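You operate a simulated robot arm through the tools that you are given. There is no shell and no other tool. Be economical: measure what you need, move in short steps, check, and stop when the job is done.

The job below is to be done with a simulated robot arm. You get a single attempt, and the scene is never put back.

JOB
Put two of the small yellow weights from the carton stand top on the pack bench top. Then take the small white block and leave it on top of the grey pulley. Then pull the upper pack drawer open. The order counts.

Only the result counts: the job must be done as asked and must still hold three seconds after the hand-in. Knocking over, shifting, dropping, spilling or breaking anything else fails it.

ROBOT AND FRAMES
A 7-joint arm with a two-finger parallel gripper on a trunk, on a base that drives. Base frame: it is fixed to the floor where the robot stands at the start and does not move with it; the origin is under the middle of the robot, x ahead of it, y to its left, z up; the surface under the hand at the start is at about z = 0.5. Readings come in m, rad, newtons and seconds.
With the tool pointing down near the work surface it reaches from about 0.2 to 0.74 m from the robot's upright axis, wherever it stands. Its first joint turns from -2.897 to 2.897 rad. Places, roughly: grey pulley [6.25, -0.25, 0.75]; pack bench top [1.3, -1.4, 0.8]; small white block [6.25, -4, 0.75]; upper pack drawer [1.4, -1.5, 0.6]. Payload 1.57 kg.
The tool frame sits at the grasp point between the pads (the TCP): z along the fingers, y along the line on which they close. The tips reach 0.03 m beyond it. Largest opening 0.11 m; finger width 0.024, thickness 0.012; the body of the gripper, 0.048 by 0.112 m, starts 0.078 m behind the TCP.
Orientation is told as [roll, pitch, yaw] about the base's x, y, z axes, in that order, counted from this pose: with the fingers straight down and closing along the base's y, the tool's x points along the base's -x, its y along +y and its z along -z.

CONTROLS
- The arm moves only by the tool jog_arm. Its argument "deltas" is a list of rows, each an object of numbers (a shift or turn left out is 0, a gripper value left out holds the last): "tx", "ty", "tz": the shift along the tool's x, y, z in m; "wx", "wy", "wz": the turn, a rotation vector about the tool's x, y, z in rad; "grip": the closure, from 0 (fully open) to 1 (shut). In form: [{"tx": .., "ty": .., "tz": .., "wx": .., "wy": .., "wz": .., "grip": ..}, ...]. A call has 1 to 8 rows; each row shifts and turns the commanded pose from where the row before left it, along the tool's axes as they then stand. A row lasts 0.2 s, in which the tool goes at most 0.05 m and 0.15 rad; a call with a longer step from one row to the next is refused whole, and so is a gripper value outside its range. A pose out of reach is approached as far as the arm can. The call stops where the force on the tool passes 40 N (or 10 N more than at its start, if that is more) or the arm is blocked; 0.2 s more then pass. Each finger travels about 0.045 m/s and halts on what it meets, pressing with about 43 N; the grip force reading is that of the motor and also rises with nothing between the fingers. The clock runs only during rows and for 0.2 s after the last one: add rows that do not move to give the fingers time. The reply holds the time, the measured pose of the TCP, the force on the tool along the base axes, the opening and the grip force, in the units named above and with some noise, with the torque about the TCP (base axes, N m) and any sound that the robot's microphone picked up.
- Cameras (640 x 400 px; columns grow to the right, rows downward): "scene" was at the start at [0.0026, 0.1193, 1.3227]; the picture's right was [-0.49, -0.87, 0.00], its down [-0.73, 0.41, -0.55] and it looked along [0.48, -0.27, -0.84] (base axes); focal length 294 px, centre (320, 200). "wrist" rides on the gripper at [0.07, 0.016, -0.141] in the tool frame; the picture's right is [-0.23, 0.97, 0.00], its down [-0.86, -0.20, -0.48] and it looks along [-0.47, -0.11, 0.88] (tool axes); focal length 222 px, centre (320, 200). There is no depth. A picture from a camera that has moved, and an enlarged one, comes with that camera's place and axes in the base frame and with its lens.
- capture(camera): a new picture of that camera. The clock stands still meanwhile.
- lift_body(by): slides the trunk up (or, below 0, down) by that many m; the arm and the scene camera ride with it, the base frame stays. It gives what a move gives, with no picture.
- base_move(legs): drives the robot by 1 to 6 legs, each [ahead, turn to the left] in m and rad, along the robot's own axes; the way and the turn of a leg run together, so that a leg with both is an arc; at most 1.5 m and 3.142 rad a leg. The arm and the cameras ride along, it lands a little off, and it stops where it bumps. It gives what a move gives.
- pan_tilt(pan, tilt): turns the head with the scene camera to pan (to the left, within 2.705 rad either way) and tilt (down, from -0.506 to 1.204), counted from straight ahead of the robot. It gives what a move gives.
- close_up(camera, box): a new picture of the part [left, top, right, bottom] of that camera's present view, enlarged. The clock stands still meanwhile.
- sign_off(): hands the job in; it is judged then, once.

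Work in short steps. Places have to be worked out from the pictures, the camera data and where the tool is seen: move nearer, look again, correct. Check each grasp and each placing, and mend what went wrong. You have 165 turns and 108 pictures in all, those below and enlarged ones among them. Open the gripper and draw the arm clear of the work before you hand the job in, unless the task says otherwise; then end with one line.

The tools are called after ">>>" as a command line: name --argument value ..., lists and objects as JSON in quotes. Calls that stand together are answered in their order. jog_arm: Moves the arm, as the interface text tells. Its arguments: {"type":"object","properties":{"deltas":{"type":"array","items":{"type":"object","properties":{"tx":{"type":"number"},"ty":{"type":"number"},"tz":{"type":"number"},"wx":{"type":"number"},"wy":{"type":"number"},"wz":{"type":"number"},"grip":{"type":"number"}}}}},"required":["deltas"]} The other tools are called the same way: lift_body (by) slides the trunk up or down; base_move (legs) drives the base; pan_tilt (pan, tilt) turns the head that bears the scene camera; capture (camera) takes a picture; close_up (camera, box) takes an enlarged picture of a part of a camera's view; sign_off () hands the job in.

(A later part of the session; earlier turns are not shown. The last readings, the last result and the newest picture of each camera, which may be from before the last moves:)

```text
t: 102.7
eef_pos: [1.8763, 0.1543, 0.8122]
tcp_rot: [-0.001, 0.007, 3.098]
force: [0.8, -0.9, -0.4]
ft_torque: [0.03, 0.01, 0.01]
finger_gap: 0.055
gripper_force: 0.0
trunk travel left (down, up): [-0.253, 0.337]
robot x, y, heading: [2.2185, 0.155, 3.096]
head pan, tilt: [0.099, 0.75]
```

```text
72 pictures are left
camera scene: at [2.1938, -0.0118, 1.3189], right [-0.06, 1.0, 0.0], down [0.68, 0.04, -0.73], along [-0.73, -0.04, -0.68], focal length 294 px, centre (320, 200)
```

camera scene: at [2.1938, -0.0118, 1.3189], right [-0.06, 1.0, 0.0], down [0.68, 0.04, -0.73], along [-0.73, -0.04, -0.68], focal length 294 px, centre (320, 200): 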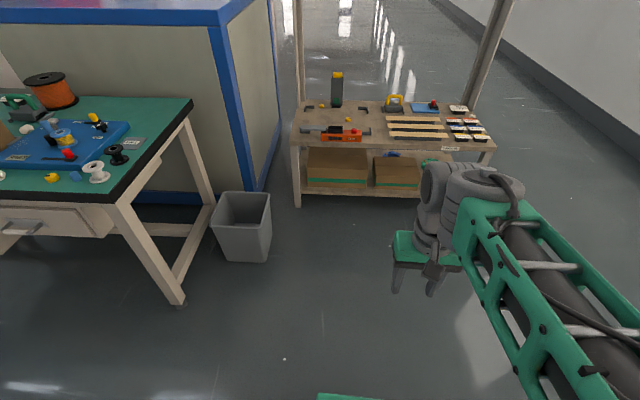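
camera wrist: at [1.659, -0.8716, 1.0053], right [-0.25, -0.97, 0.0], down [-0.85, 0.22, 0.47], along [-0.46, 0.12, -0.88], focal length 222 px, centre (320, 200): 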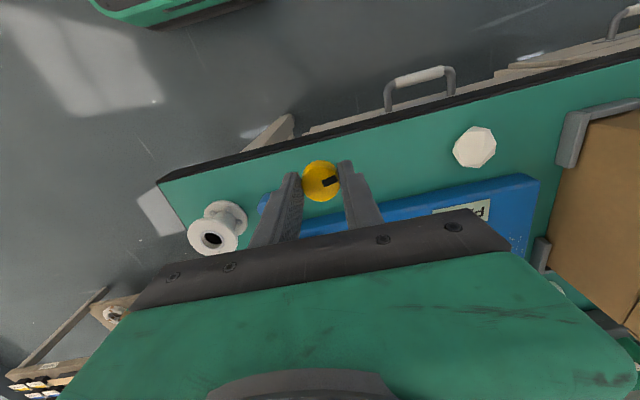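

Now approach the stand's rear: forward 0.94 m along y≈0.2 with the trunk lowered a further 0.08 for clearance below the shelf.

>>> lift_body --by -0.08

>>> base_move --legs '[[0.93, 0.03]]'

>>> capture --camera "wrist"

>>> capture --camera "scene"

```text
t: 103.9
eef_pos: [1.8761, 0.1547, 0.7336]
tcp_rot: [0.0, 0.005, 3.099]
force: [-0.8, -0.6, 0.4]
ft_torque: [0.02, -0.01, -0.02]
finger_gap: 0.0549
gripper_force: 0.1
trunk travel left (down, up): [-0.173, 0.417]
robot x, y, heading: [2.2223, 0.1478, 3.095]
head pan, tilt: [0.099, 0.75]
```

```text
t: 108.8
eef_pos: [0.9285, 0.177, 0.7322]
tcp_rot: [-0.001, 0.006, 3.119]
force: [0.8, 0.2, -0.2]
ft_torque: [0.0, -0.02, 0.02]
finger_gap: 0.0552
gripper_force: 0.0
trunk travel left (down, up): [-0.173, 0.417]
robot x, y, heading: [1.2749, 0.18, 3.116]
head pan, tilt: [0.099, 0.75]
```

```text
71 pictures are left
camera wrist: at [0.9983, 0.1609, 0.873], right [-0.25, -0.97, 0.0], down [-0.85, 0.22, 0.47], along [-0.46, 0.12, -0.88], focal length 222 px, centre (320, 200)
```

wrist: 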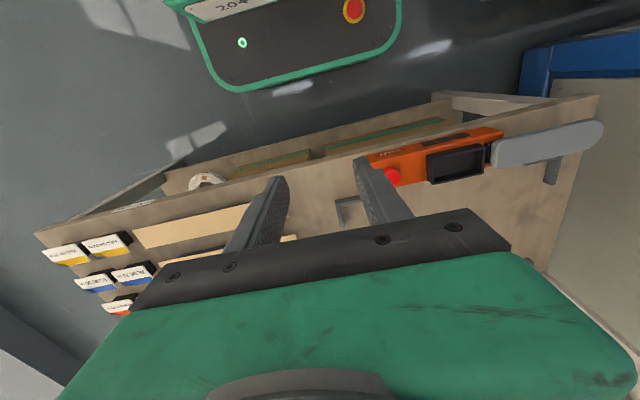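

```text
70 pictures are left
camera scene: at [1.2502, 0.0183, 1.2389], right [-0.08, 1.0, 0.0], down [0.68, 0.05, -0.73], along [-0.73, -0.06, -0.68], focal length 294 px, centre (320, 200)
```

scene: 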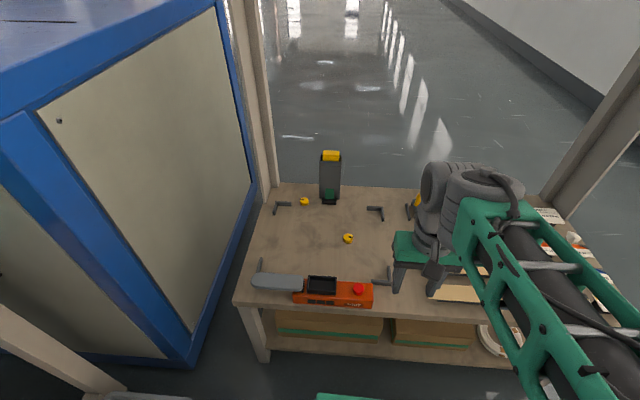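

The weight is at (0.642,0.059). Moving over it at constant height.

>>> jog_arm --deltas '[{"tx": -0.0405, "ty": 0.0176, "grip": 0.45}, {"tx": -0.0405, "ty": 0.0176}, {"tx": -0.0405, "ty": 0.0176}, {"tx": -0.0405, "ty": 0.0176}, {"tx": -0.0405, "ty": 0.0176}, {"tx": -0.0405, "ty": 0.0176}, {"tx": -0.041, "ty": 0.018}, {}]'

>>> jog_arm --deltas '[{"tz": 0.045}, {"tz": 0.045}, {}]'

>>> capture --camera "wrist"

```text
t: 110.7
eef_pos: [0.6433, 0.0606, 0.7312]
tcp_rot: [0.0, 0.008, 3.121]
force: [0.2, -0.5, -0.5]
ft_torque: [0.01, 0.04, -0.02]
finger_gap: 0.0605
gripper_force: 0.0
trunk travel left (down, up): [-0.173, 0.417]
robot x, y, heading: [1.2732, 0.1807, 3.118]
head pan, tilt: [0.099, 0.75]
```

```text
t: 111.5
eef_pos: [0.6411, 0.0621, 0.6373]
tcp_rot: [-0.001, 0.008, 3.119]
force: [0.4, 0.4, -0.2]
ft_torque: [-0.03, 0.01, 0.04]
finger_gap: 0.0605
gripper_force: 0.1
trunk travel left (down, up): [-0.173, 0.417]
robot x, y, heading: [1.2735, 0.1827, 3.118]
head pan, tilt: [0.099, 0.75]
```

```text
69 pictures are left
camera wrist: at [0.7095, 0.0448, 0.7791], right [-0.25, -0.97, 0.0], down [-0.85, 0.22, 0.47], along [-0.46, 0.12, -0.88], focal length 222 px, centre (320, 200)
```

wrist: 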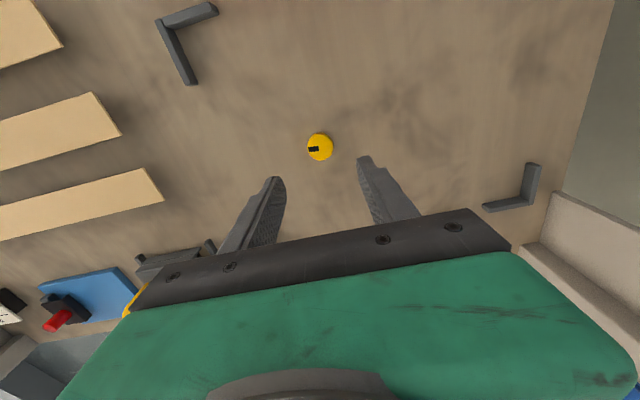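

Aligned. Descend and grip.

>>> jog_arm --deltas '[{"tz": 0.04}, {"tz": 0.04}, {"tz": 0.022}, {}, {"grip": 0.95}, {}, {}, {}]'

>>> jog_arm --deltas '[{"tz": -0.04}, {"tz": -0.045}, {"tz": -0.045}, {"tz": -0.045}, {}]'

>>> close_up --camera "wrist" --box '[200, 80, 480, 255]'

```text
t: 113.2
eef_pos: [0.6441, 0.0627, 0.537]
tcp_rot: [0.0, 0.008, 3.121]
force: [0.6, 0.0, 0.4]
ft_torque: [0.01, 0.0, -0.02]
finger_gap: 0.0305
gripper_force: 33.6
trunk travel left (down, up): [-0.173, 0.417]
robot x, y, heading: [1.2758, 0.1815, 3.115]
head pan, tilt: [0.099, 0.75]
```

```text
t: 114.5
eef_pos: [0.6425, 0.0584, 0.7123]
tcp_rot: [-0.001, 0.008, 3.117]
force: [0.6, 0.1, -1.0]
ft_torque: [-0.03, 0.04, 0.02]
finger_gap: 0.0304
gripper_force: 39.3
trunk travel left (down, up): [-0.173, 0.417]
robot x, y, heading: [1.2755, 0.1861, 3.12]
head pan, tilt: [0.099, 0.75]
```

```text
2.29 times, centred on (340, 168) of wrist
camera zoom: at [0.711, 0.0409, 0.853], right [-0.25, -0.97, 0.0], down [-0.85, 0.22, 0.47], along [-0.46, 0.12, -0.88], focal length 508 px, centre (274, 274)
```

zoom: 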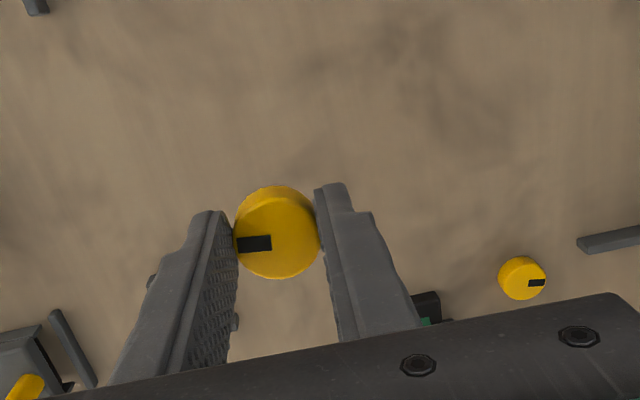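

Held. Retract, back out, raise trunk, and return to the bench pose.

>>> jog_arm --deltas '[{"tx": 0.0405, "ty": -0.0176}, {"tx": 0.0405, "ty": -0.0176}, {"tx": 0.0405, "ty": -0.0176}, {"tx": 0.0405, "ty": -0.0176}, {"tx": 0.0405, "ty": -0.0176}, {"tx": 0.0405, "ty": -0.0176}, {"tx": 0.041, "ty": -0.018}, {}]'

>>> base_move --legs '[[-0.92, 0]]'

>>> lift_body --by 0.2

>>> base_move --legs '[[0, 1.57], [0.82, 0], [0, -1.57]]'

```text
t: 116.2
eef_pos: [0.9315, 0.1744, 0.7163]
tcp_rot: [0.001, 0.007, 3.123]
force: [-0.3, 0.0, -2.0]
ft_torque: [0.01, -0.04, 0.01]
finger_gap: 0.0304
gripper_force: 39.7
trunk travel left (down, up): [-0.173, 0.417]
robot x, y, heading: [1.2712, 0.1828, 3.122]
head pan, tilt: [0.099, 0.75]
```

```text
t: 121.1
eef_pos: [1.8459, 0.1566, 0.7145]
tcp_rot: [0.0, 0.008, 3.126]
force: [-1.2, -0.2, -1.1]
ft_torque: [0.04, -0.03, 0.0]
finger_gap: 0.0304
gripper_force: 39.6
trunk travel left (down, up): [-0.173, 0.417]
robot x, y, heading: [2.1888, 0.1627, 3.122]
head pan, tilt: [0.099, 0.75]
```

```text
t: 123.2
eef_pos: [1.8468, 0.1556, 0.9152]
tcp_rot: [0.001, 0.006, 3.127]
force: [0.0, -0.8, -0.8]
ft_torque: [0.02, 0.02, 0.0]
finger_gap: 0.0305
gripper_force: 39.6
trunk travel left (down, up): [-0.373, 0.217]
robot x, y, heading: [2.1924, 0.1611, 3.125]
head pan, tilt: [0.099, 0.75]
```

```text
t: 135.4
eef_pos: [1.8508, -0.6819, 0.9151]
tcp_rot: [-0.001, 0.008, -3.142]
force: [-0.1, -1.1, 0.0]
ft_torque: [0.0, -0.02, -0.02]
finger_gap: 0.0303
gripper_force: 39.3
trunk travel left (down, up): [-0.373, 0.217]
robot x, y, heading: [2.1942, -0.6635, -3.143]
head pan, tilt: [0.099, 0.75]
```

Move the hand to y≈−0.927 and over the strip, then look.

>>> jog_arm --deltas '[{"ty": 0.049}, {"ty": 0.049}, {"ty": 0.049}, {"ty": 0.049}, {"ty": 0.049}, {"tx": -0.045}, {"tx": -0.045}, {"tx": -0.045}]'

>>> jog_arm --deltas '[{"tx": -0.045}, {"tx": -0.045}, {"tx": -0.045}, {"tx": -0.029}, {"tz": 0.04}, {}]'

>>> close_up --camera "scene" --box '[200, 140, 400, 265]'

>>> capture --camera "wrist"

```text
t: 137.2
eef_pos: [1.7162, -0.9256, 0.9123]
tcp_rot: [0.0, 0.006, -3.142]
force: [0.3, 1.1, -0.6]
ft_torque: [-0.05, 0.01, 0.0]
finger_gap: 0.0301
gripper_force: 39.7
trunk travel left (down, up): [-0.373, 0.217]
robot x, y, heading: [2.1901, -0.6681, -3.138]
head pan, tilt: [0.099, 0.75]
```

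```text
t: 138.6
eef_pos: [1.5508, -0.9268, 0.8719]
tcp_rot: [-0.001, 0.007, -3.144]
force: [-0.1, -0.4, -1.8]
ft_torque: [0.0, 0.0, 0.01]
finger_gap: 0.0301
gripper_force: 39.5
trunk travel left (down, up): [-0.373, 0.217]
robot x, y, heading: [2.1961, -0.6685, -3.146]
head pan, tilt: [0.099, 0.75]
```

```text
3.20 times, centred on (300, 202) of scene
camera zoom: at [2.1734, -0.8307, 1.4388], right [-0.1, 0.99, 0.0], down [0.68, 0.07, -0.73], along [-0.73, -0.07, -0.68], focal length 942 px, centre (384, 192)
```

zoom: 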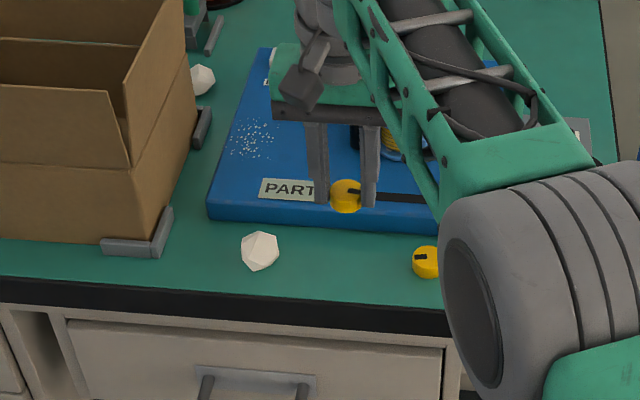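

```text
66 pictures are left
camera wrist: at [1.6205, -0.9429, 1.0129], right [-0.23, -0.97, 0.0], down [-0.86, 0.2, 0.47], along [-0.46, 0.11, -0.88], focal length 222 px, centre (320, 200)
```

wrist: 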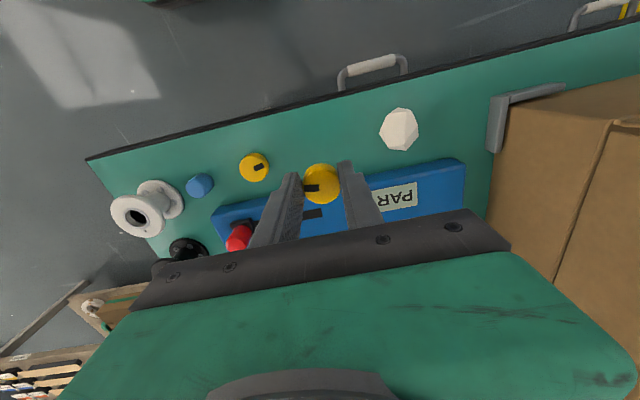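

Mid-gap between the first weight (y −0.851) and the white nut (y −1.012). Lower now.

>>> jog_arm --deltas '[{"tx": 0.003, "tz": 0.04}, {"tz": 0.025}, {"tz": 0.006}, {}]'

>>> jog_arm --deltas '[{"tz": 0.002}, {"tz": 0.002}, {}]'

```text
t: 139.6
eef_pos: [1.5557, -0.9261, 0.8008]
tcp_rot: [-0.001, 0.007, -3.143]
force: [-0.2, 0.0, -1.1]
ft_torque: [0.01, 0.0, 0.02]
finger_gap: 0.0305
gripper_force: 39.4
trunk travel left (down, up): [-0.373, 0.217]
robot x, y, heading: [2.194, -0.669, -3.143]
head pan, tilt: [0.099, 0.75]
```

```text
t: 140.4
eef_pos: [1.5573, -0.9257, 0.797]
tcp_rot: [0.001, 0.007, -3.141]
force: [-0.1, 0.2, -0.8]
ft_torque: [-0.01, -0.01, 0.0]
finger_gap: 0.0301
gripper_force: 39.7
trunk travel left (down, up): [-0.373, 0.217]
robot x, y, heading: [2.1959, -0.6653, -3.143]
head pan, tilt: [0.099, 0.75]
```

>>> jog_arm --deltas '[{"tz": 0.0015}, {"tz": 0.0015}, {}]'

```text
t: 141.2
eef_pos: [1.5554, -0.926, 0.7972]
tcp_rot: [0.0, 0.005, -3.143]
force: [4.5, 1.2, 8.0]
ft_torque: [0.04, -0.14, -0.03]
finger_gap: 0.03
gripper_force: 39.6
trunk travel left (down, up): [-0.373, 0.217]
robot x, y, heading: [2.1931, -0.667, -3.139]
head pan, tilt: [0.099, 0.75]
```

Contact. Back off 1 mm, release narrowly and lift.

>>> jog_arm --deltas '[{"tz": -0.002, "grip": 0.6}, {}, {}, {"tz": -0.03}, {"tz": -0.04}, {"tz": -0.045}, {"tz": -0.03}, {}]'

>>> close_up --camera "scene" --box '[200, 140, 400, 265]'

```text
t: 143.0
eef_pos: [1.5544, -0.9256, 0.944]
tcp_rot: [-0.001, 0.006, 3.143]
force: [-0.6, 0.7, 0.3]
ft_torque: [0.01, 0.01, 0.03]
finger_gap: 0.0439
gripper_force: 0.0
trunk travel left (down, up): [-0.373, 0.217]
robot x, y, heading: [2.1937, -0.6695, -3.14]
head pan, tilt: [0.099, 0.75]
```

```text
3.20 times, centred on (300, 202) of scene
camera zoom: at [2.1737, -0.8307, 1.4388], right [-0.1, 0.99, 0.0], down [0.68, 0.07, -0.73], along [-0.73, -0.07, -0.68], focal length 942 px, centre (384, 192)
```

zoom: 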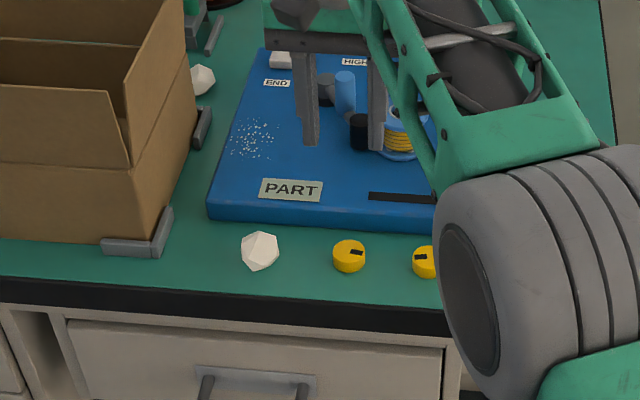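

Both weights stand on the bench. I retract the arm, back away and turn toward the white block.

>>> jog_arm --deltas '[{"tx": 0.048}, {"tx": 0.048}, {"tx": 0.048}, {"tx": 0.048}, {"tx": 0.048}, {"tx": 0.048}, {"ty": -0.048}, {"ty": -0.048}]'

>>> jog_arm --deltas '[{"ty": -0.048}, {"ty": -0.048}, {"ty": -0.048}, {"grip": 0.3}, {}]'

>>> base_move --legs '[[-0.45, 0], [0, 2.27]]'

>>> pan_tilt --pan 0.2 --tilt 0.25

>>> capture --camera "scene"

```text
t: 144.8
eef_pos: [1.8419, -0.83, 0.9451]
tcp_rot: [-0.001, 0.006, 3.142]
force: [0.0, 0.3, 0.0]
ft_torque: [0.01, 0.0, 0.03]
finger_gap: 0.044
gripper_force: 0.0
trunk travel left (down, up): [-0.373, 0.217]
robot x, y, heading: [2.1933, -0.6659, -3.14]
head pan, tilt: [0.099, 0.75]
```

```text
t: 146.0
eef_pos: [1.8415, -0.6863, 0.9448]
tcp_rot: [0.0, 0.007, -3.143]
force: [-0.2, 1.3, 0.7]
ft_torque: [0.0, 0.0, 0.01]
finger_gap: 0.0769
gripper_force: 0.0
trunk travel left (down, up): [-0.373, 0.217]
robot x, y, heading: [2.1955, -0.6668, -3.141]
head pan, tilt: [0.099, 0.75]
```

```text
t: 154.1
eef_pos: [2.8905, -0.9278, 0.9457]
tcp_rot: [0.001, 0.007, -0.88]
force: [-0.1, 0.6, 0.0]
ft_torque: [-0.01, 0.0, -0.03]
finger_gap: 0.077
gripper_force: 0.0
trunk travel left (down, up): [-0.373, 0.217]
robot x, y, heading: [2.6468, -0.6687, -0.881]
head pan, tilt: [0.099, 0.75]
```

```text
t: 155.0
eef_pos: [2.8893, -0.9288, 0.9439]
tcp_rot: [0.0, 0.007, -0.881]
force: [0.9, -0.6, -0.4]
ft_torque: [-0.01, -0.02, 0.01]
finger_gap: 0.0771
gripper_force: 0.0
trunk travel left (down, up): [-0.373, 0.217]
robot x, y, heading: [2.647, -0.6677, -0.878]
head pan, tilt: [0.201, 0.25]
```

```text
64 pictures are left
camera scene: at [2.8037, -0.5826, 1.4839], right [-0.63, -0.78, 0.0], down [-0.19, 0.16, -0.97], along [0.75, -0.61, -0.25], focal length 294 px, centre (320, 200)
```

scene: 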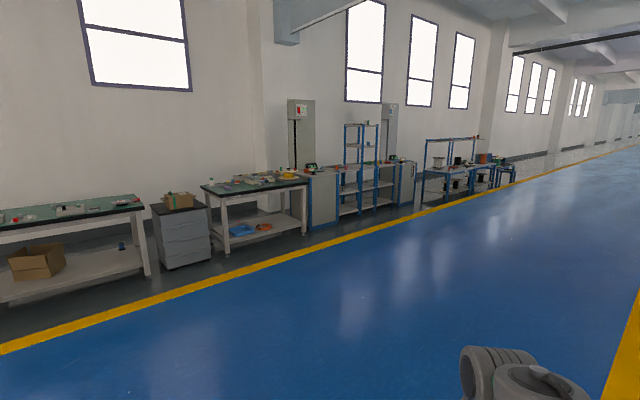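

The cabinet row ahead holds the block; route across the aisle is clear. Drive there and face +x.

>>> base_move --legs '[[1.5, 0], [1.5, 0], [1.15, 0], [0, 0.88]]'

>>> pan_tilt --pan 0.0 --tilt 0.55

>>> capture --camera "scene"

```text
t: 177.2
eef_pos: [5.6535, -3.8423, 0.9462]
tcp_rot: [-0.001, 0.008, -0.01]
force: [0.1, -0.5, 0.2]
ft_torque: [0.01, 0.02, 0.03]
finger_gap: 0.0771
gripper_force: 0.1
trunk travel left (down, up): [-0.373, 0.217]
robot x, y, heading: [5.2967, -3.8647, -0.012]
head pan, tilt: [0.201, 0.25]
```

```text
t: 178.0
eef_pos: [5.6519, -3.8432, 0.9451]
tcp_rot: [-0.001, 0.006, -0.01]
force: [0.0, 0.0, -0.2]
ft_torque: [0.0, -0.04, 0.0]
finger_gap: 0.0769
gripper_force: 0.0
trunk travel left (down, up): [-0.373, 0.217]
robot x, y, heading: [5.2961, -3.86, -0.016]
head pan, tilt: [0.0, 0.55]
```

```text
63 pictures are left
camera scene: at [5.3311, -3.7056, 1.4563], right [-0.01, -1.0, 0.0], down [-0.52, 0.01, -0.85], along [0.85, -0.01, -0.52], focal length 294 px, centre (320, 200)
```

scene: 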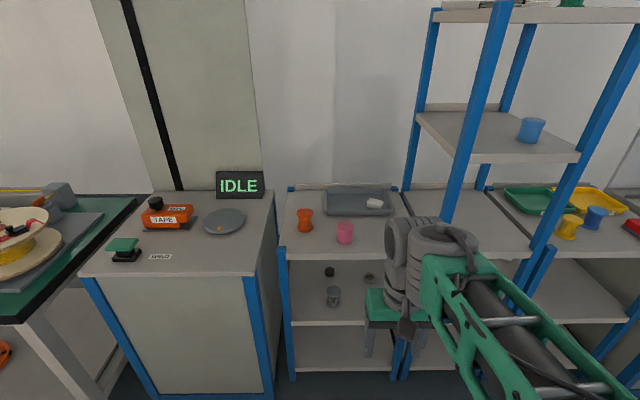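

A white item lies in a grey tray at (374,203). Zoom.

>>> close_up --camera "scene" --box '[280, 165, 440, 265]'

```text
4.00 times, centred on (360, 215) of scene
camera zoom: at [5.3311, -3.7056, 1.4563], right [-0.01, -1.0, 0.0], down [-0.52, 0.01, -0.85], along [0.85, -0.01, -0.52], focal length 1178 px, centre (160, 140)
```

zoom: 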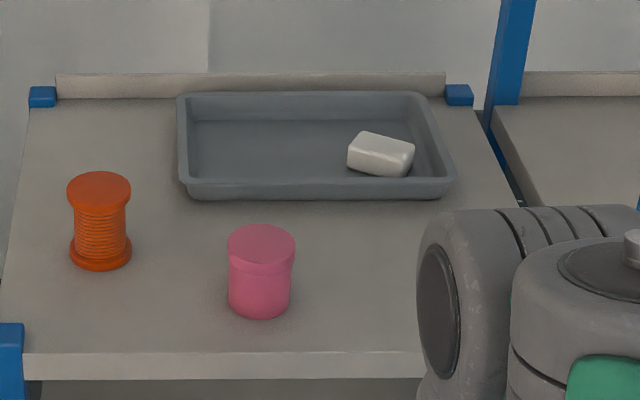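

The block lies in the tray at about (6.44,−3.97). Drive 0.5 m closer (hand stays well above the items).

>>> base_move --legs '[[0.48, 0.01]]'

>>> capture --camera "scene"

>>> capture --camera "wrist"

```text
t: 180.8
eef_pos: [6.1259, -3.8348, 0.9453]
tcp_rot: [0.0, 0.007, 0.011]
force: [-0.8, 0.5, -0.6]
ft_torque: [-0.01, -0.04, 0.01]
finger_gap: 0.077
gripper_force: 0.0
trunk travel left (down, up): [-0.373, 0.217]
robot x, y, heading: [5.7715, -3.8615, 0.011]
head pan, tilt: [0.0, 0.55]
```

```text
61 pictures are left
camera scene: at [5.8017, -3.7051, 1.4563], right [0.01, -1.0, 0.0], down [-0.52, -0.01, -0.85], along [0.85, 0.01, -0.52], focal length 294 px, centre (320, 200)
```

scene: 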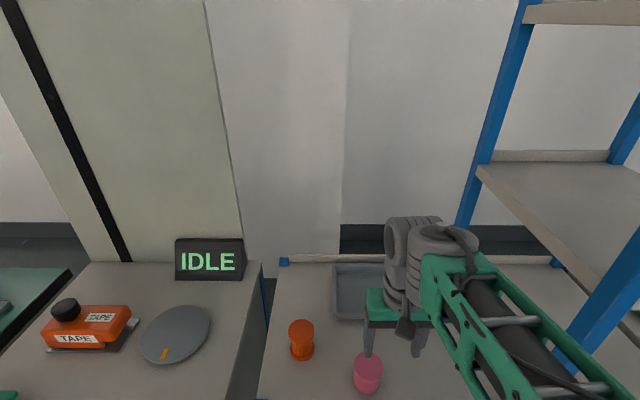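

```text
60 pictures are left
camera wrist: at [6.0574, -3.8191, 1.0859], right [0.22, 0.98, 0.0], down [0.86, -0.19, 0.47], along [0.46, -0.1, -0.88], focal length 222 px, centre (320, 200)
```

wrist: 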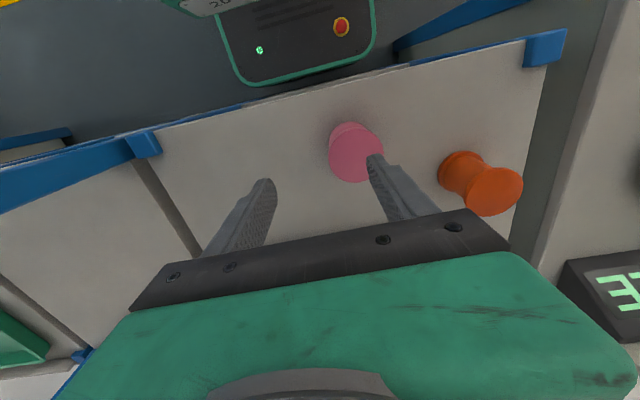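

Shift right past the pink spool, then forward over the tray.

>>> jog_arm --deltas '[{"ty": -0.042}, {"ty": -0.042}, {"ty": -0.042}, {"tx": -0.045}, {"tx": -0.045}, {"tx": -0.045}, {"tx": -0.045}, {"tx": -0.045}]'

>>> capture --camera "wrist"

```text
t: 182.6
eef_pos: [6.3534, -3.9576, 0.9448]
tcp_rot: [0.0, 0.006, 0.01]
force: [-0.2, 0.0, 0.2]
ft_torque: [0.0, 0.02, -0.02]
finger_gap: 0.0772
gripper_force: 0.1
trunk travel left (down, up): [-0.373, 0.217]
robot x, y, heading: [5.7723, -3.8544, 0.01]
head pan, tilt: [0.0, 0.55]
```

```text
59 pictures are left
camera wrist: at [6.2841, -3.9412, 1.0851], right [0.22, 0.98, 0.0], down [0.86, -0.19, 0.47], along [0.46, -0.1, -0.88], focal length 222 px, centre (320, 200)
```

wrist: 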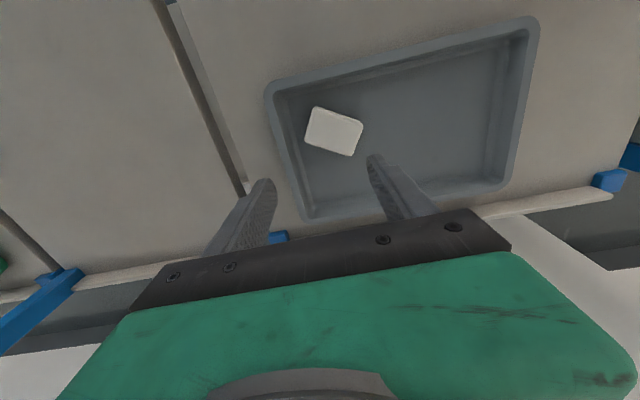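

The block (≈6×4.5 cm) is turned; its short axis points about −29° from +x. I rotate the tool by +1.05 yaw to grip across the short side, then look again lower.

>>> jog_arm --deltas '[{"wz": -0.15}, {"wz": -0.15}, {"wz": -0.15}, {"wz": -0.15}, {"wz": -0.15}, {"wz": -0.15}, {"wz": -0.15}, {}]'

>>> jog_arm --deltas '[{"tz": 0.03}, {"tz": 0.02}, {}]'

>>> capture --camera "wrist"

```text
t: 184.4
eef_pos: [6.3516, -3.9586, 0.9431]
tcp_rot: [0.006, 0.004, 1.062]
force: [1.1, 0.2, -0.5]
ft_torque: [0.03, 0.02, 0.0]
finger_gap: 0.0769
gripper_force: 0.1
trunk travel left (down, up): [-0.373, 0.217]
robot x, y, heading: [5.7696, -3.8578, 0.013]
head pan, tilt: [0.0, 0.55]
```

```text
t: 185.2
eef_pos: [6.3522, -3.9578, 0.8927]
tcp_rot: [0.005, 0.004, 1.06]
force: [0.8, 0.0, -0.4]
ft_torque: [-0.02, -0.02, -0.02]
finger_gap: 0.0771
gripper_force: 0.0
trunk travel left (down, up): [-0.373, 0.217]
robot x, y, heading: [5.7708, -3.8573, 0.009]
head pan, tilt: [0.0, 0.55]
```

```text
58 pictures are left
camera wrist: at [6.3055, -4.0094, 1.0334], right [-0.74, 0.67, 0.0], down [0.59, 0.65, 0.47], along [0.32, 0.35, -0.88], focal length 222 px, centre (320, 200)
```

wrist: 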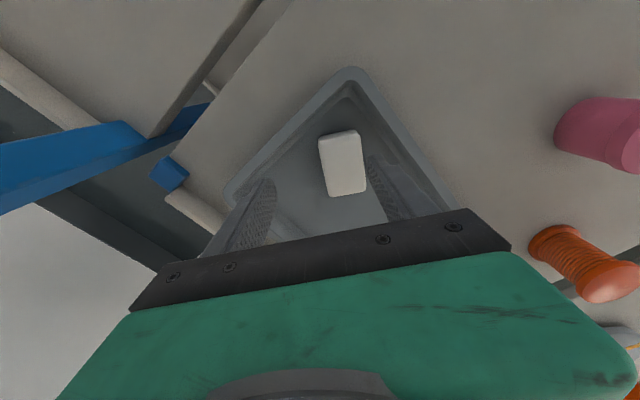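

Block centre ≈(6.343,−3.936), top ≈0.79. Correct laterally and lower to z 0.83, then check.

>>> jog_arm --deltas '[{"tx": -0.0148, "ty": 0.0186}, {"tz": 0.03}, {"tz": 0.025}, {}]'

>>> capture --camera "wrist"

```text
t: 186.2
eef_pos: [6.3416, -3.9364, 0.8387]
tcp_rot: [0.005, 0.005, 1.058]
force: [0.3, -0.3, -0.3]
ft_torque: [0.03, 0.0, 0.02]
finger_gap: 0.0772
gripper_force: 0.1
trunk travel left (down, up): [-0.373, 0.217]
robot x, y, heading: [5.7749, -3.8585, 0.011]
head pan, tilt: [0.0, 0.55]
```

```text
57 pictures are left
camera wrist: at [6.2939, -3.9887, 0.979], right [-0.74, 0.67, 0.0], down [0.6, 0.65, 0.47], along [0.32, 0.35, -0.88], focal length 222 px, centre (320, 200)
```

wrist: 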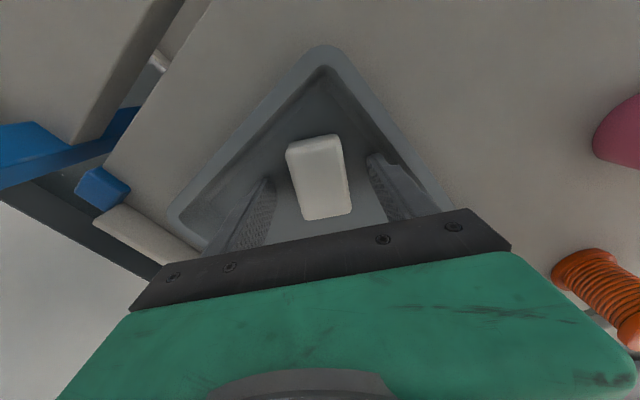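

Centred between the fingers. Creep down, guarded.

>>> jog_arm --deltas '[{"tz": 0.015}, {"tz": 0.01}, {"tz": 0.008}, {}]'

>>> close_up --camera "wrist" --box '[200, 90, 440, 240]'

>>> close_up --camera "scene" --box '[300, 230, 460, 330]'

```text
t: 186.6
eef_pos: [6.344, -3.938, 0.8362]
tcp_rot: [-0.012, -0.002, 1.058]
force: [-7.5, -2.7, 16.0]
ft_torque: [0.21, 0.98, 0.17]
finger_gap: 0.0821
gripper_force: 3.0
trunk travel left (down, up): [-0.373, 0.217]
robot x, y, heading: [5.7709, -3.859, 0.01]
head pan, tilt: [0.0, 0.55]
stopped in row 2: the force on the tool passed its limit at 52 N (the readings are from after the stop); the commanded pose is now the measured one
```

```text
2.67 times, centred on (320, 165) of wrist
camera zoom: at [6.2945, -3.9901, 0.9758], right [-0.74, 0.68, -0.01], down [0.59, 0.65, 0.48], along [0.33, 0.35, -0.88], focal length 592 px, centre (320, 293)
```

zoom: 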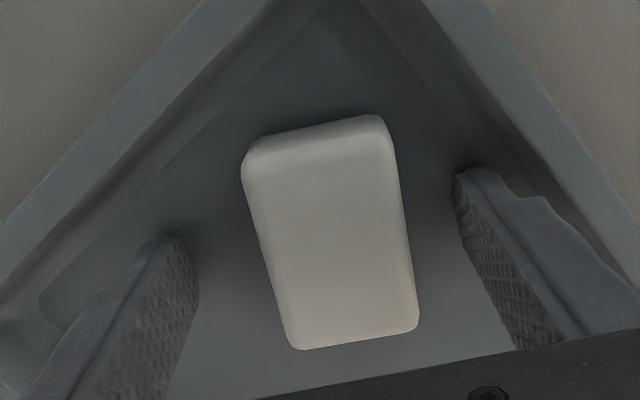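

```text
4.00 times, centred on (380, 280) of scene
camera zoom: at [5.7999, -3.7054, 1.4565], right [0.01, -1.0, 0.0], down [-0.52, 0.0, -0.85], along [0.85, 0.01, -0.52], focal length 1178 px, centre (80, -120)
```

zoom: 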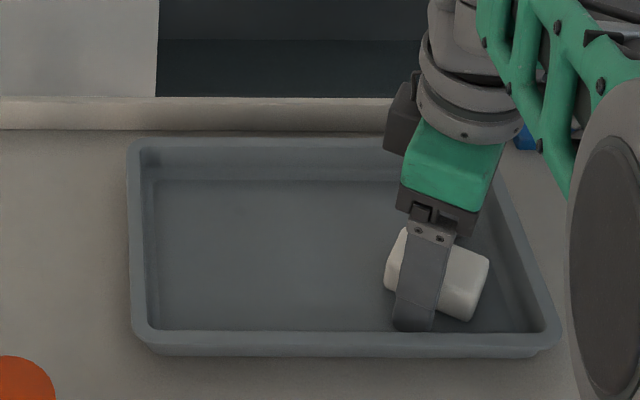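

The fingertips touched the tray floor (≈0.806), so the block top is ≈0.835 and already between the fingers. Raise 4 mm and close.

>>> jog_arm --deltas '[{"tz": -0.004}, {"tx": 0.004, "ty": 0.003}, {"grip": 0.95}, {}, {}, {}, {}]'

>>> close_up --camera "wrist" --box '[200, 90, 440, 240]'

```text
t: 188.2
eef_pos: [6.3404, -3.9393, 0.8366]
tcp_rot: [-0.009, -0.001, 1.058]
force: [-0.9, -0.4, -0.7]
ft_torque: [0.03, -0.01, 0.0]
finger_gap: 0.039
gripper_force: 39.0
trunk travel left (down, up): [-0.373, 0.217]
robot x, y, heading: [5.7693, -3.8588, 0.009]
head pan, tilt: [0.0, 0.55]
```

```text
2.67 times, centred on (320, 165) of wrist
camera zoom: at [6.2915, -3.991, 0.9773], right [-0.74, 0.68, -0.01], down [0.59, 0.65, 0.48], along [0.33, 0.35, -0.88], focal length 592 px, centre (320, 293)
```

zoom: 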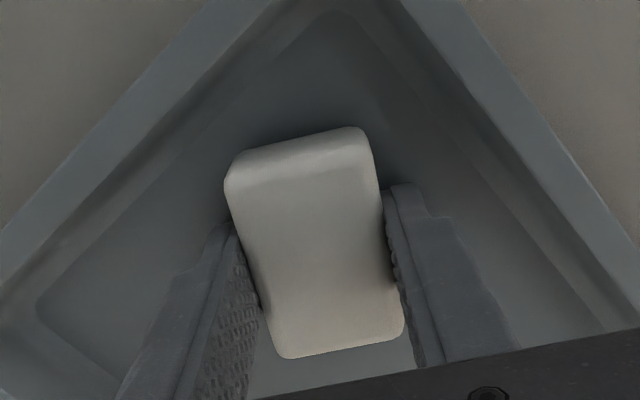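

Gripped (0.039). Lift and verify.

>>> jog_arm --deltas '[{"tz": -0.02}, {"tz": -0.04}, {"tz": -0.045}, {"tz": -0.045}, {}]'

>>> capture --camera "wrist"

>>> close_up --camera "scene" --box '[280, 200, 460, 380]'

```text
t: 189.4
eef_pos: [6.3374, -3.9372, 0.9874]
tcp_rot: [-0.009, -0.002, 1.058]
force: [0.9, 0.4, -0.3]
ft_torque: [0.0, -0.02, -0.01]
finger_gap: 0.0388
gripper_force: 42.9
trunk travel left (down, up): [-0.373, 0.217]
robot x, y, heading: [5.7724, -3.8546, 0.01]
head pan, tilt: [0.0, 0.55]
```

```text
53 pictures are left
camera wrist: at [6.2879, -3.9895, 1.1269], right [-0.74, 0.68, -0.01], down [0.59, 0.65, 0.48], along [0.33, 0.35, -0.88], focal length 222 px, centre (320, 200)
```

wrist: 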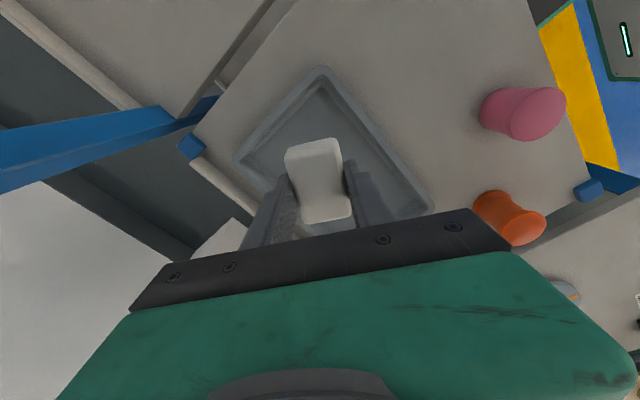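

```text
2.22 times, centred on (370, 290) of scene
camera zoom: at [5.8017, -3.7051, 1.4563], right [0.01, -1.0, 0.0], down [-0.52, -0.01, -0.85], along [0.85, 0.01, -0.52], focal length 654 px, centre (209, 0)
```

zoom: 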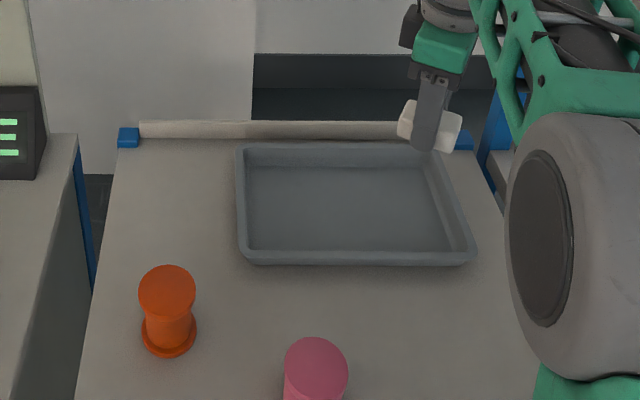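

Block held; tray undisturbed. Retract the hand and un-rotate, then back out.

>>> jog_arm --deltas '[{"tx": 0.008, "ty": 0.042}, {"tx": 0.008, "ty": 0.042}, {"tx": 0.008, "ty": 0.042}, {"tx": 0.008, "ty": 0.042}, {"tx": 0.008, "ty": 0.042}, {"tx": 0.008, "ty": 0.04}, {}]'

>>> jog_arm --deltas '[{"wz": 0.15}, {"wz": 0.15}, {"wz": 0.15}, {"wz": 0.15}, {"wz": 0.15}, {"wz": 0.15}, {"wz": 0.15}, {}]'

>>> base_move --legs '[[-0.55, 0], [0, 1.56], [1.5, 0], [1.5, 0], [0.55, 0], [0, -1.57]]'

>>> capture --camera "scene"

```text
t: 191.0
eef_pos: [6.0975, -3.8589, 0.9856]
tcp_rot: [-0.008, -0.002, 1.059]
force: [0.1, 0.1, -1.0]
ft_torque: [-0.01, -0.02, 0.0]
finger_gap: 0.0389
gripper_force: 43.0
trunk travel left (down, up): [-0.373, 0.217]
robot x, y, heading: [5.7761, -3.8583, 0.008]
head pan, tilt: [0.0, 0.55]
```

```text
t: 192.8
eef_pos: [6.0981, -3.8585, 0.9845]
tcp_rot: [-0.003, -0.008, 0.01]
force: [-1.0, 0.4, -0.8]
ft_torque: [0.02, -0.02, -0.02]
finger_gap: 0.039
gripper_force: 42.9
trunk travel left (down, up): [-0.373, 0.217]
robot x, y, heading: [5.7699, -3.8622, 0.013]
head pan, tilt: [0.0, 0.55]
```

```text
t: 220.3
eef_pos: [5.5581, -0.3443, 0.9843]
tcp_rot: [-0.003, -0.008, -0.024]
force: [-0.4, 0.6, -0.2]
ft_torque: [-0.01, 0.0, 0.0]
finger_gap: 0.0388
gripper_force: 42.4
trunk travel left (down, up): [-0.373, 0.217]
robot x, y, heading: [5.2306, -0.3368, -0.023]
head pan, tilt: [0.0, 0.55]
```

```text
51 pictures are left
camera scene: at [5.2669, -0.181, 1.4563], right [-0.02, -1.0, 0.0], down [-0.52, 0.01, -0.85], along [0.85, -0.02, -0.52], focal length 294 px, centre (320, 200)
```

scene: 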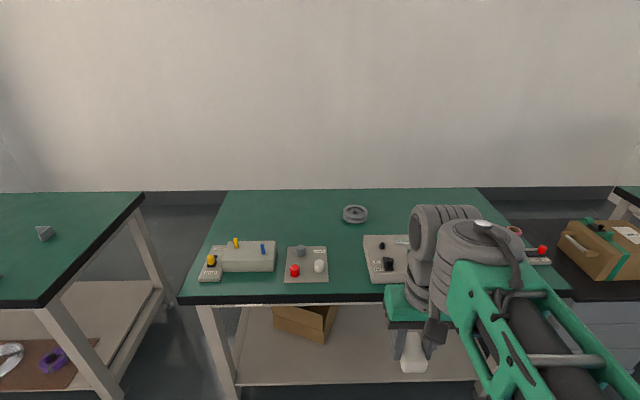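

The grey pulley is at (355,214). Zoom.

>>> close_up --camera "scene" --box '[310, 180, 406, 240]'

```text
6.67 times, centred on (358, 210) of scene
camera zoom: at [5.2669, -0.181, 1.4563], right [-0.02, -1.0, 0.0], down [-0.52, 0.01, -0.85], along [0.85, -0.02, -0.52], focal length 1963 px, centre (67, 133)
```

zoom: 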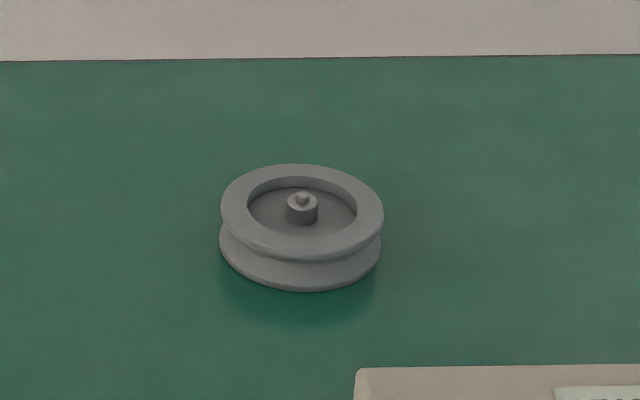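

The pulley is a ~10 cm rimmed disc with a raised hub, at ≈(6.25,−0.35). I drive closer to measure it with the wrist camera.

>>> base_move --legs '[[0.35, 0.02]]'

>>> jog_arm --deltas '[{"tx": -0.045}, {"tx": -0.045}, {"tx": -0.045}, {"tx": -0.045}, {}]'

>>> capture --camera "scene"

>>> capture --camera "wrist"

```text
t: 222.6
eef_pos: [5.9071, -0.3394, 0.9849]
tcp_rot: [-0.003, -0.008, -0.001]
force: [-0.1, 0.3, -0.7]
ft_torque: [0.03, 0.0, -0.01]
finger_gap: 0.0388
gripper_force: 42.7
trunk travel left (down, up): [-0.373, 0.217]
robot x, y, heading: [5.5807, -0.3397, -0.002]
head pan, tilt: [0.0, 0.55]
```

```text
t: 223.8
eef_pos: [6.0881, -0.3372, 0.9879]
tcp_rot: [-0.002, -0.011, 0.0]
force: [0.3, 0.3, -0.7]
ft_torque: [0.03, 0.01, -0.01]
finger_gap: 0.039
gripper_force: 42.8
trunk travel left (down, up): [-0.373, 0.217]
robot x, y, heading: [5.58, -0.3399, -0.001]
head pan, tilt: [0.0, 0.55]
```

```text
49 pictures are left
camera scene: at [5.6135, -0.1843, 1.4562], right [0.0, -1.0, 0.0], down [-0.52, 0.0, -0.85], along [0.85, 0.0, -0.52], focal length 294 px, centre (320, 200)
```

scene: 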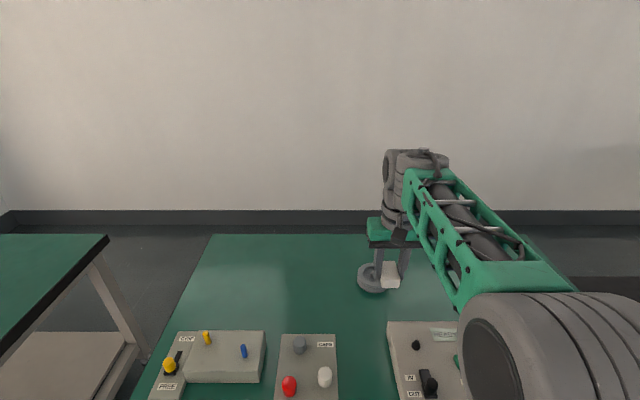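

```text
48 pictures are left
camera wrist: at [6.017, -0.3193, 1.1267], right [0.23, 0.97, 0.0], down [0.85, -0.2, 0.49], along [0.47, -0.11, -0.87], focal length 222 px, centre (320, 200)
```

wrist: 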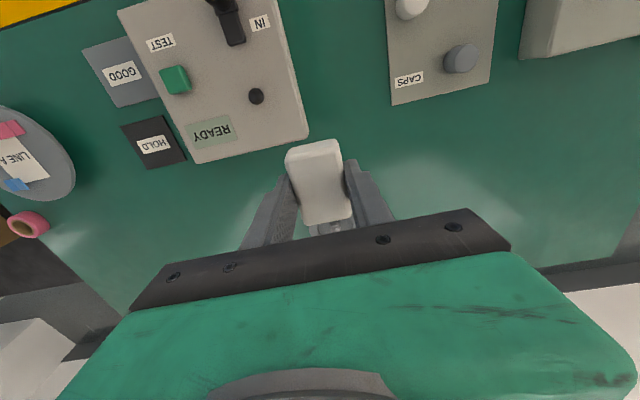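

The pulley is mostly behind the hand. I shift the hand left (+y) out of the way to view it from both cameras.

>>> jog_arm --deltas '[{"ty": -0.045}, {"ty": -0.045}, {"ty": -0.045}, {"tx": -0.04}, {"tx": -0.04}, {"tx": -0.04}, {}]'

>>> capture --camera "wrist"

>>> close_up --camera "scene" --box '[330, 245, 426, 305]'

```text
t: 225.4
eef_pos: [6.2059, -0.4737, 0.9882]
tcp_rot: [-0.003, -0.006, 0.001]
force: [0.9, -0.2, -0.7]
ft_torque: [0.0, 0.04, -0.01]
finger_gap: 0.0391
gripper_force: 43.1
trunk travel left (down, up): [-0.373, 0.217]
robot x, y, heading: [5.5841, -0.341, 0.002]
head pan, tilt: [0.0, 0.55]
```

```text
47 pictures are left
camera wrist: at [6.1351, -0.4562, 1.1281], right [0.23, 0.97, 0.0], down [0.85, -0.2, 0.49], along [0.47, -0.11, -0.87], focal length 222 px, centre (320, 200)
```

wrist: 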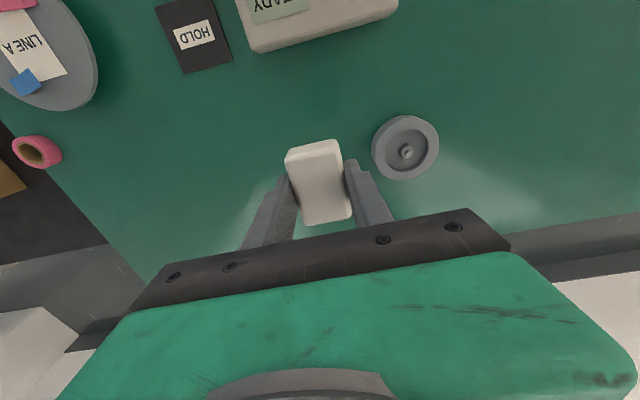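

```text
6.67 times, centred on (378, 275) of scene
camera zoom: at [5.6135, -0.1844, 1.4563], right [0.0, -1.0, 0.0], down [-0.52, 0.0, -0.85], along [0.85, 0.0, -0.52], focal length 1963 px, centre (-67, -300)
```

zoom: 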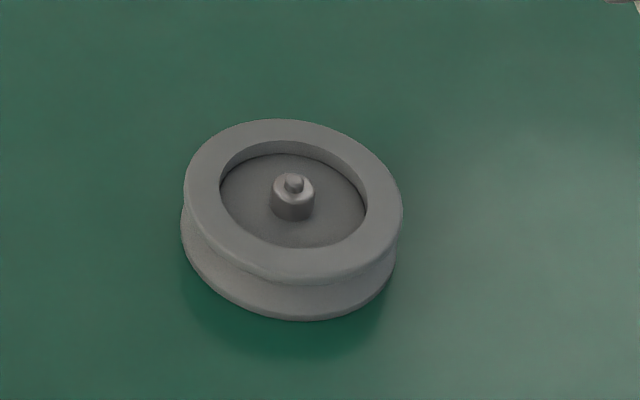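

Pulley rim centre ≈(6.260,−0.350), rim top ≈0.79, R≈0.05, recess r≈0.034, hub r≈0.01 protruding ~1 cm above. A block centred would rock on the hub pin; it should sit across the rim, beside the hub, held by its ends. So I set the block on the mat here to regrasp it lengthwise.

>>> jog_arm --deltas '[{"tz": 0.045}, {"tz": 0.045}, {"tz": 0.045}, {"tz": 0.035}, {"tz": 0.01}, {}]'

>>> jog_arm --deltas '[{"tz": 0.003}, {"tz": 0.002}, {"tz": 0.002}, {}]'

```text
t: 226.8
eef_pos: [6.2085, -0.4742, 0.8077]
tcp_rot: [-0.004, -0.007, 0.0]
force: [0.0, 0.6, -0.8]
ft_torque: [0.03, 0.0, -0.02]
finger_gap: 0.0387
gripper_force: 42.4
trunk travel left (down, up): [-0.373, 0.217]
robot x, y, heading: [5.5826, -0.3363, 0.004]
head pan, tilt: [0.0, 0.55]
```

```text
t: 227.8
eef_pos: [6.2088, -0.4733, 0.8016]
tcp_rot: [-0.004, -0.009, 0.0]
force: [-0.1, -0.1, -0.2]
ft_torque: [-0.01, 0.0, -0.04]
finger_gap: 0.0389
gripper_force: 43.7
trunk travel left (down, up): [-0.373, 0.217]
robot x, y, heading: [5.58, -0.3383, 0.002]
head pan, tilt: [0.0, 0.55]
```

>>> jog_arm --deltas '[{"tz": 0.002}, {"tz": 0.002}, {"tz": 0.001}, {}]'

>>> close_up --camera "scene" --box '[360, 250, 456, 310]'

```text
t: 228.8
eef_pos: [6.2097, -0.4746, 0.7951]
tcp_rot: [-0.004, -0.008, -0.001]
force: [-1.4, -0.3, -0.5]
ft_torque: [-0.01, 0.01, -0.01]
finger_gap: 0.0391
gripper_force: 43.3
trunk travel left (down, up): [-0.373, 0.217]
robot x, y, heading: [5.5823, -0.3366, 0.003]
head pan, tilt: [0.0, 0.55]
```

```text
6.67 times, centred on (408, 280) of scene
camera zoom: at [5.6131, -0.1843, 1.4563], right [0.0, -1.0, 0.0], down [-0.52, 0.0, -0.85], along [0.85, 0.0, -0.52], focal length 1963 px, centre (-267, -333)
```

zoom: 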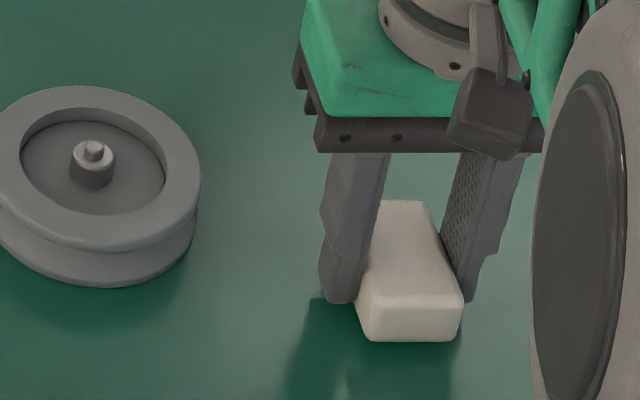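

Not yet touching (shadow gap). Creep on.

>>> jog_arm --deltas '[{"tz": 0.002}, {"tz": 0.002}, {"tz": 0.002}, {}]'

>>> jog_arm --deltas '[{"tz": 0.002}, {"tz": 0.002}, {"tz": 0.001}, {}]'

```text
t: 229.8
eef_pos: [6.21, -0.474, 0.7913]
tcp_rot: [-0.003, -0.008, 0.0]
force: [-1.4, -0.8, 2.8]
ft_torque: [0.05, 0.15, -0.03]
finger_gap: 0.039
gripper_force: 43.3
trunk travel left (down, up): [-0.373, 0.217]
robot x, y, heading: [5.5798, -0.3361, -0.0]
head pan, tilt: [0.0, 0.55]
```

```text
t: 230.8
eef_pos: [6.2102, -0.4751, 0.7898]
tcp_rot: [-0.005, -0.018, 0.002]
force: [-0.8, -0.3, 37.7]
ft_torque: [0.27, 0.77, -0.02]
finger_gap: 0.039
gripper_force: 43.1
trunk travel left (down, up): [-0.373, 0.217]
robot x, y, heading: [5.5792, -0.3394, -0.001]
head pan, tilt: [0.0, 0.55]
```

Firm contact (block down at TCP ≈0.791). Ease up, release and lift to view.

>>> jog_arm --deltas '[{"tz": -0.004}, {"grip": 0.4}, {}, {}, {"tz": -0.03}, {"tz": -0.045}, {"tz": -0.04}, {}]'

>>> capture --camera "wrist"

>>> close_up --camera "scene" --box '[330, 245, 446, 317]'

```text
t: 232.6
eef_pos: [6.2093, -0.475, 0.9028]
tcp_rot: [-0.004, -0.006, 0.002]
force: [0.1, -0.3, 0.0]
ft_torque: [-0.01, -0.02, -0.01]
finger_gap: 0.0659
gripper_force: 0.1
trunk travel left (down, up): [-0.373, 0.217]
robot x, y, heading: [5.585, -0.3352, 0.001]
head pan, tilt: [0.0, 0.55]
```

```text
44 pictures are left
camera wrist: at [6.1389, -0.458, 1.0429], right [0.23, 0.97, 0.0], down [0.85, -0.2, 0.49], along [0.47, -0.11, -0.87], focal length 222 px, centre (320, 200)
```

wrist: 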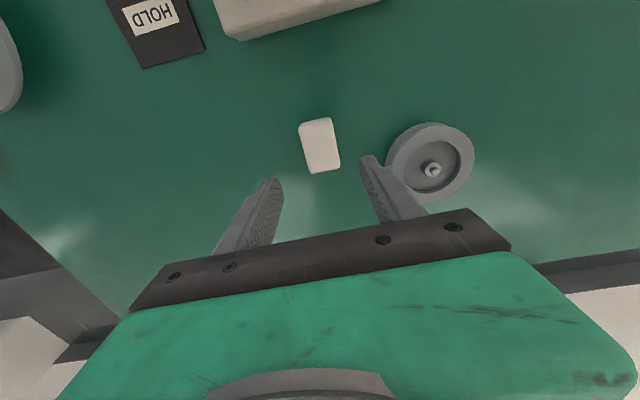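

```text
5.52 times, centred on (388, 281) of scene
camera zoom: at [5.6128, -0.1844, 1.4563], right [0.0, -1.0, 0.0], down [-0.52, 0.0, -0.85], along [0.85, 0.0, -0.52], focal length 1624 px, centre (-55, -247)
```

zoom: 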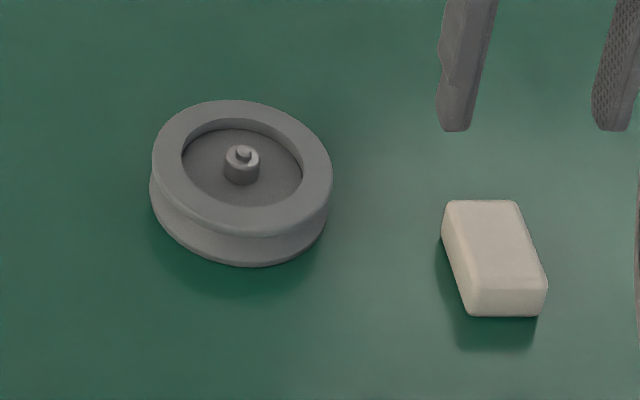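

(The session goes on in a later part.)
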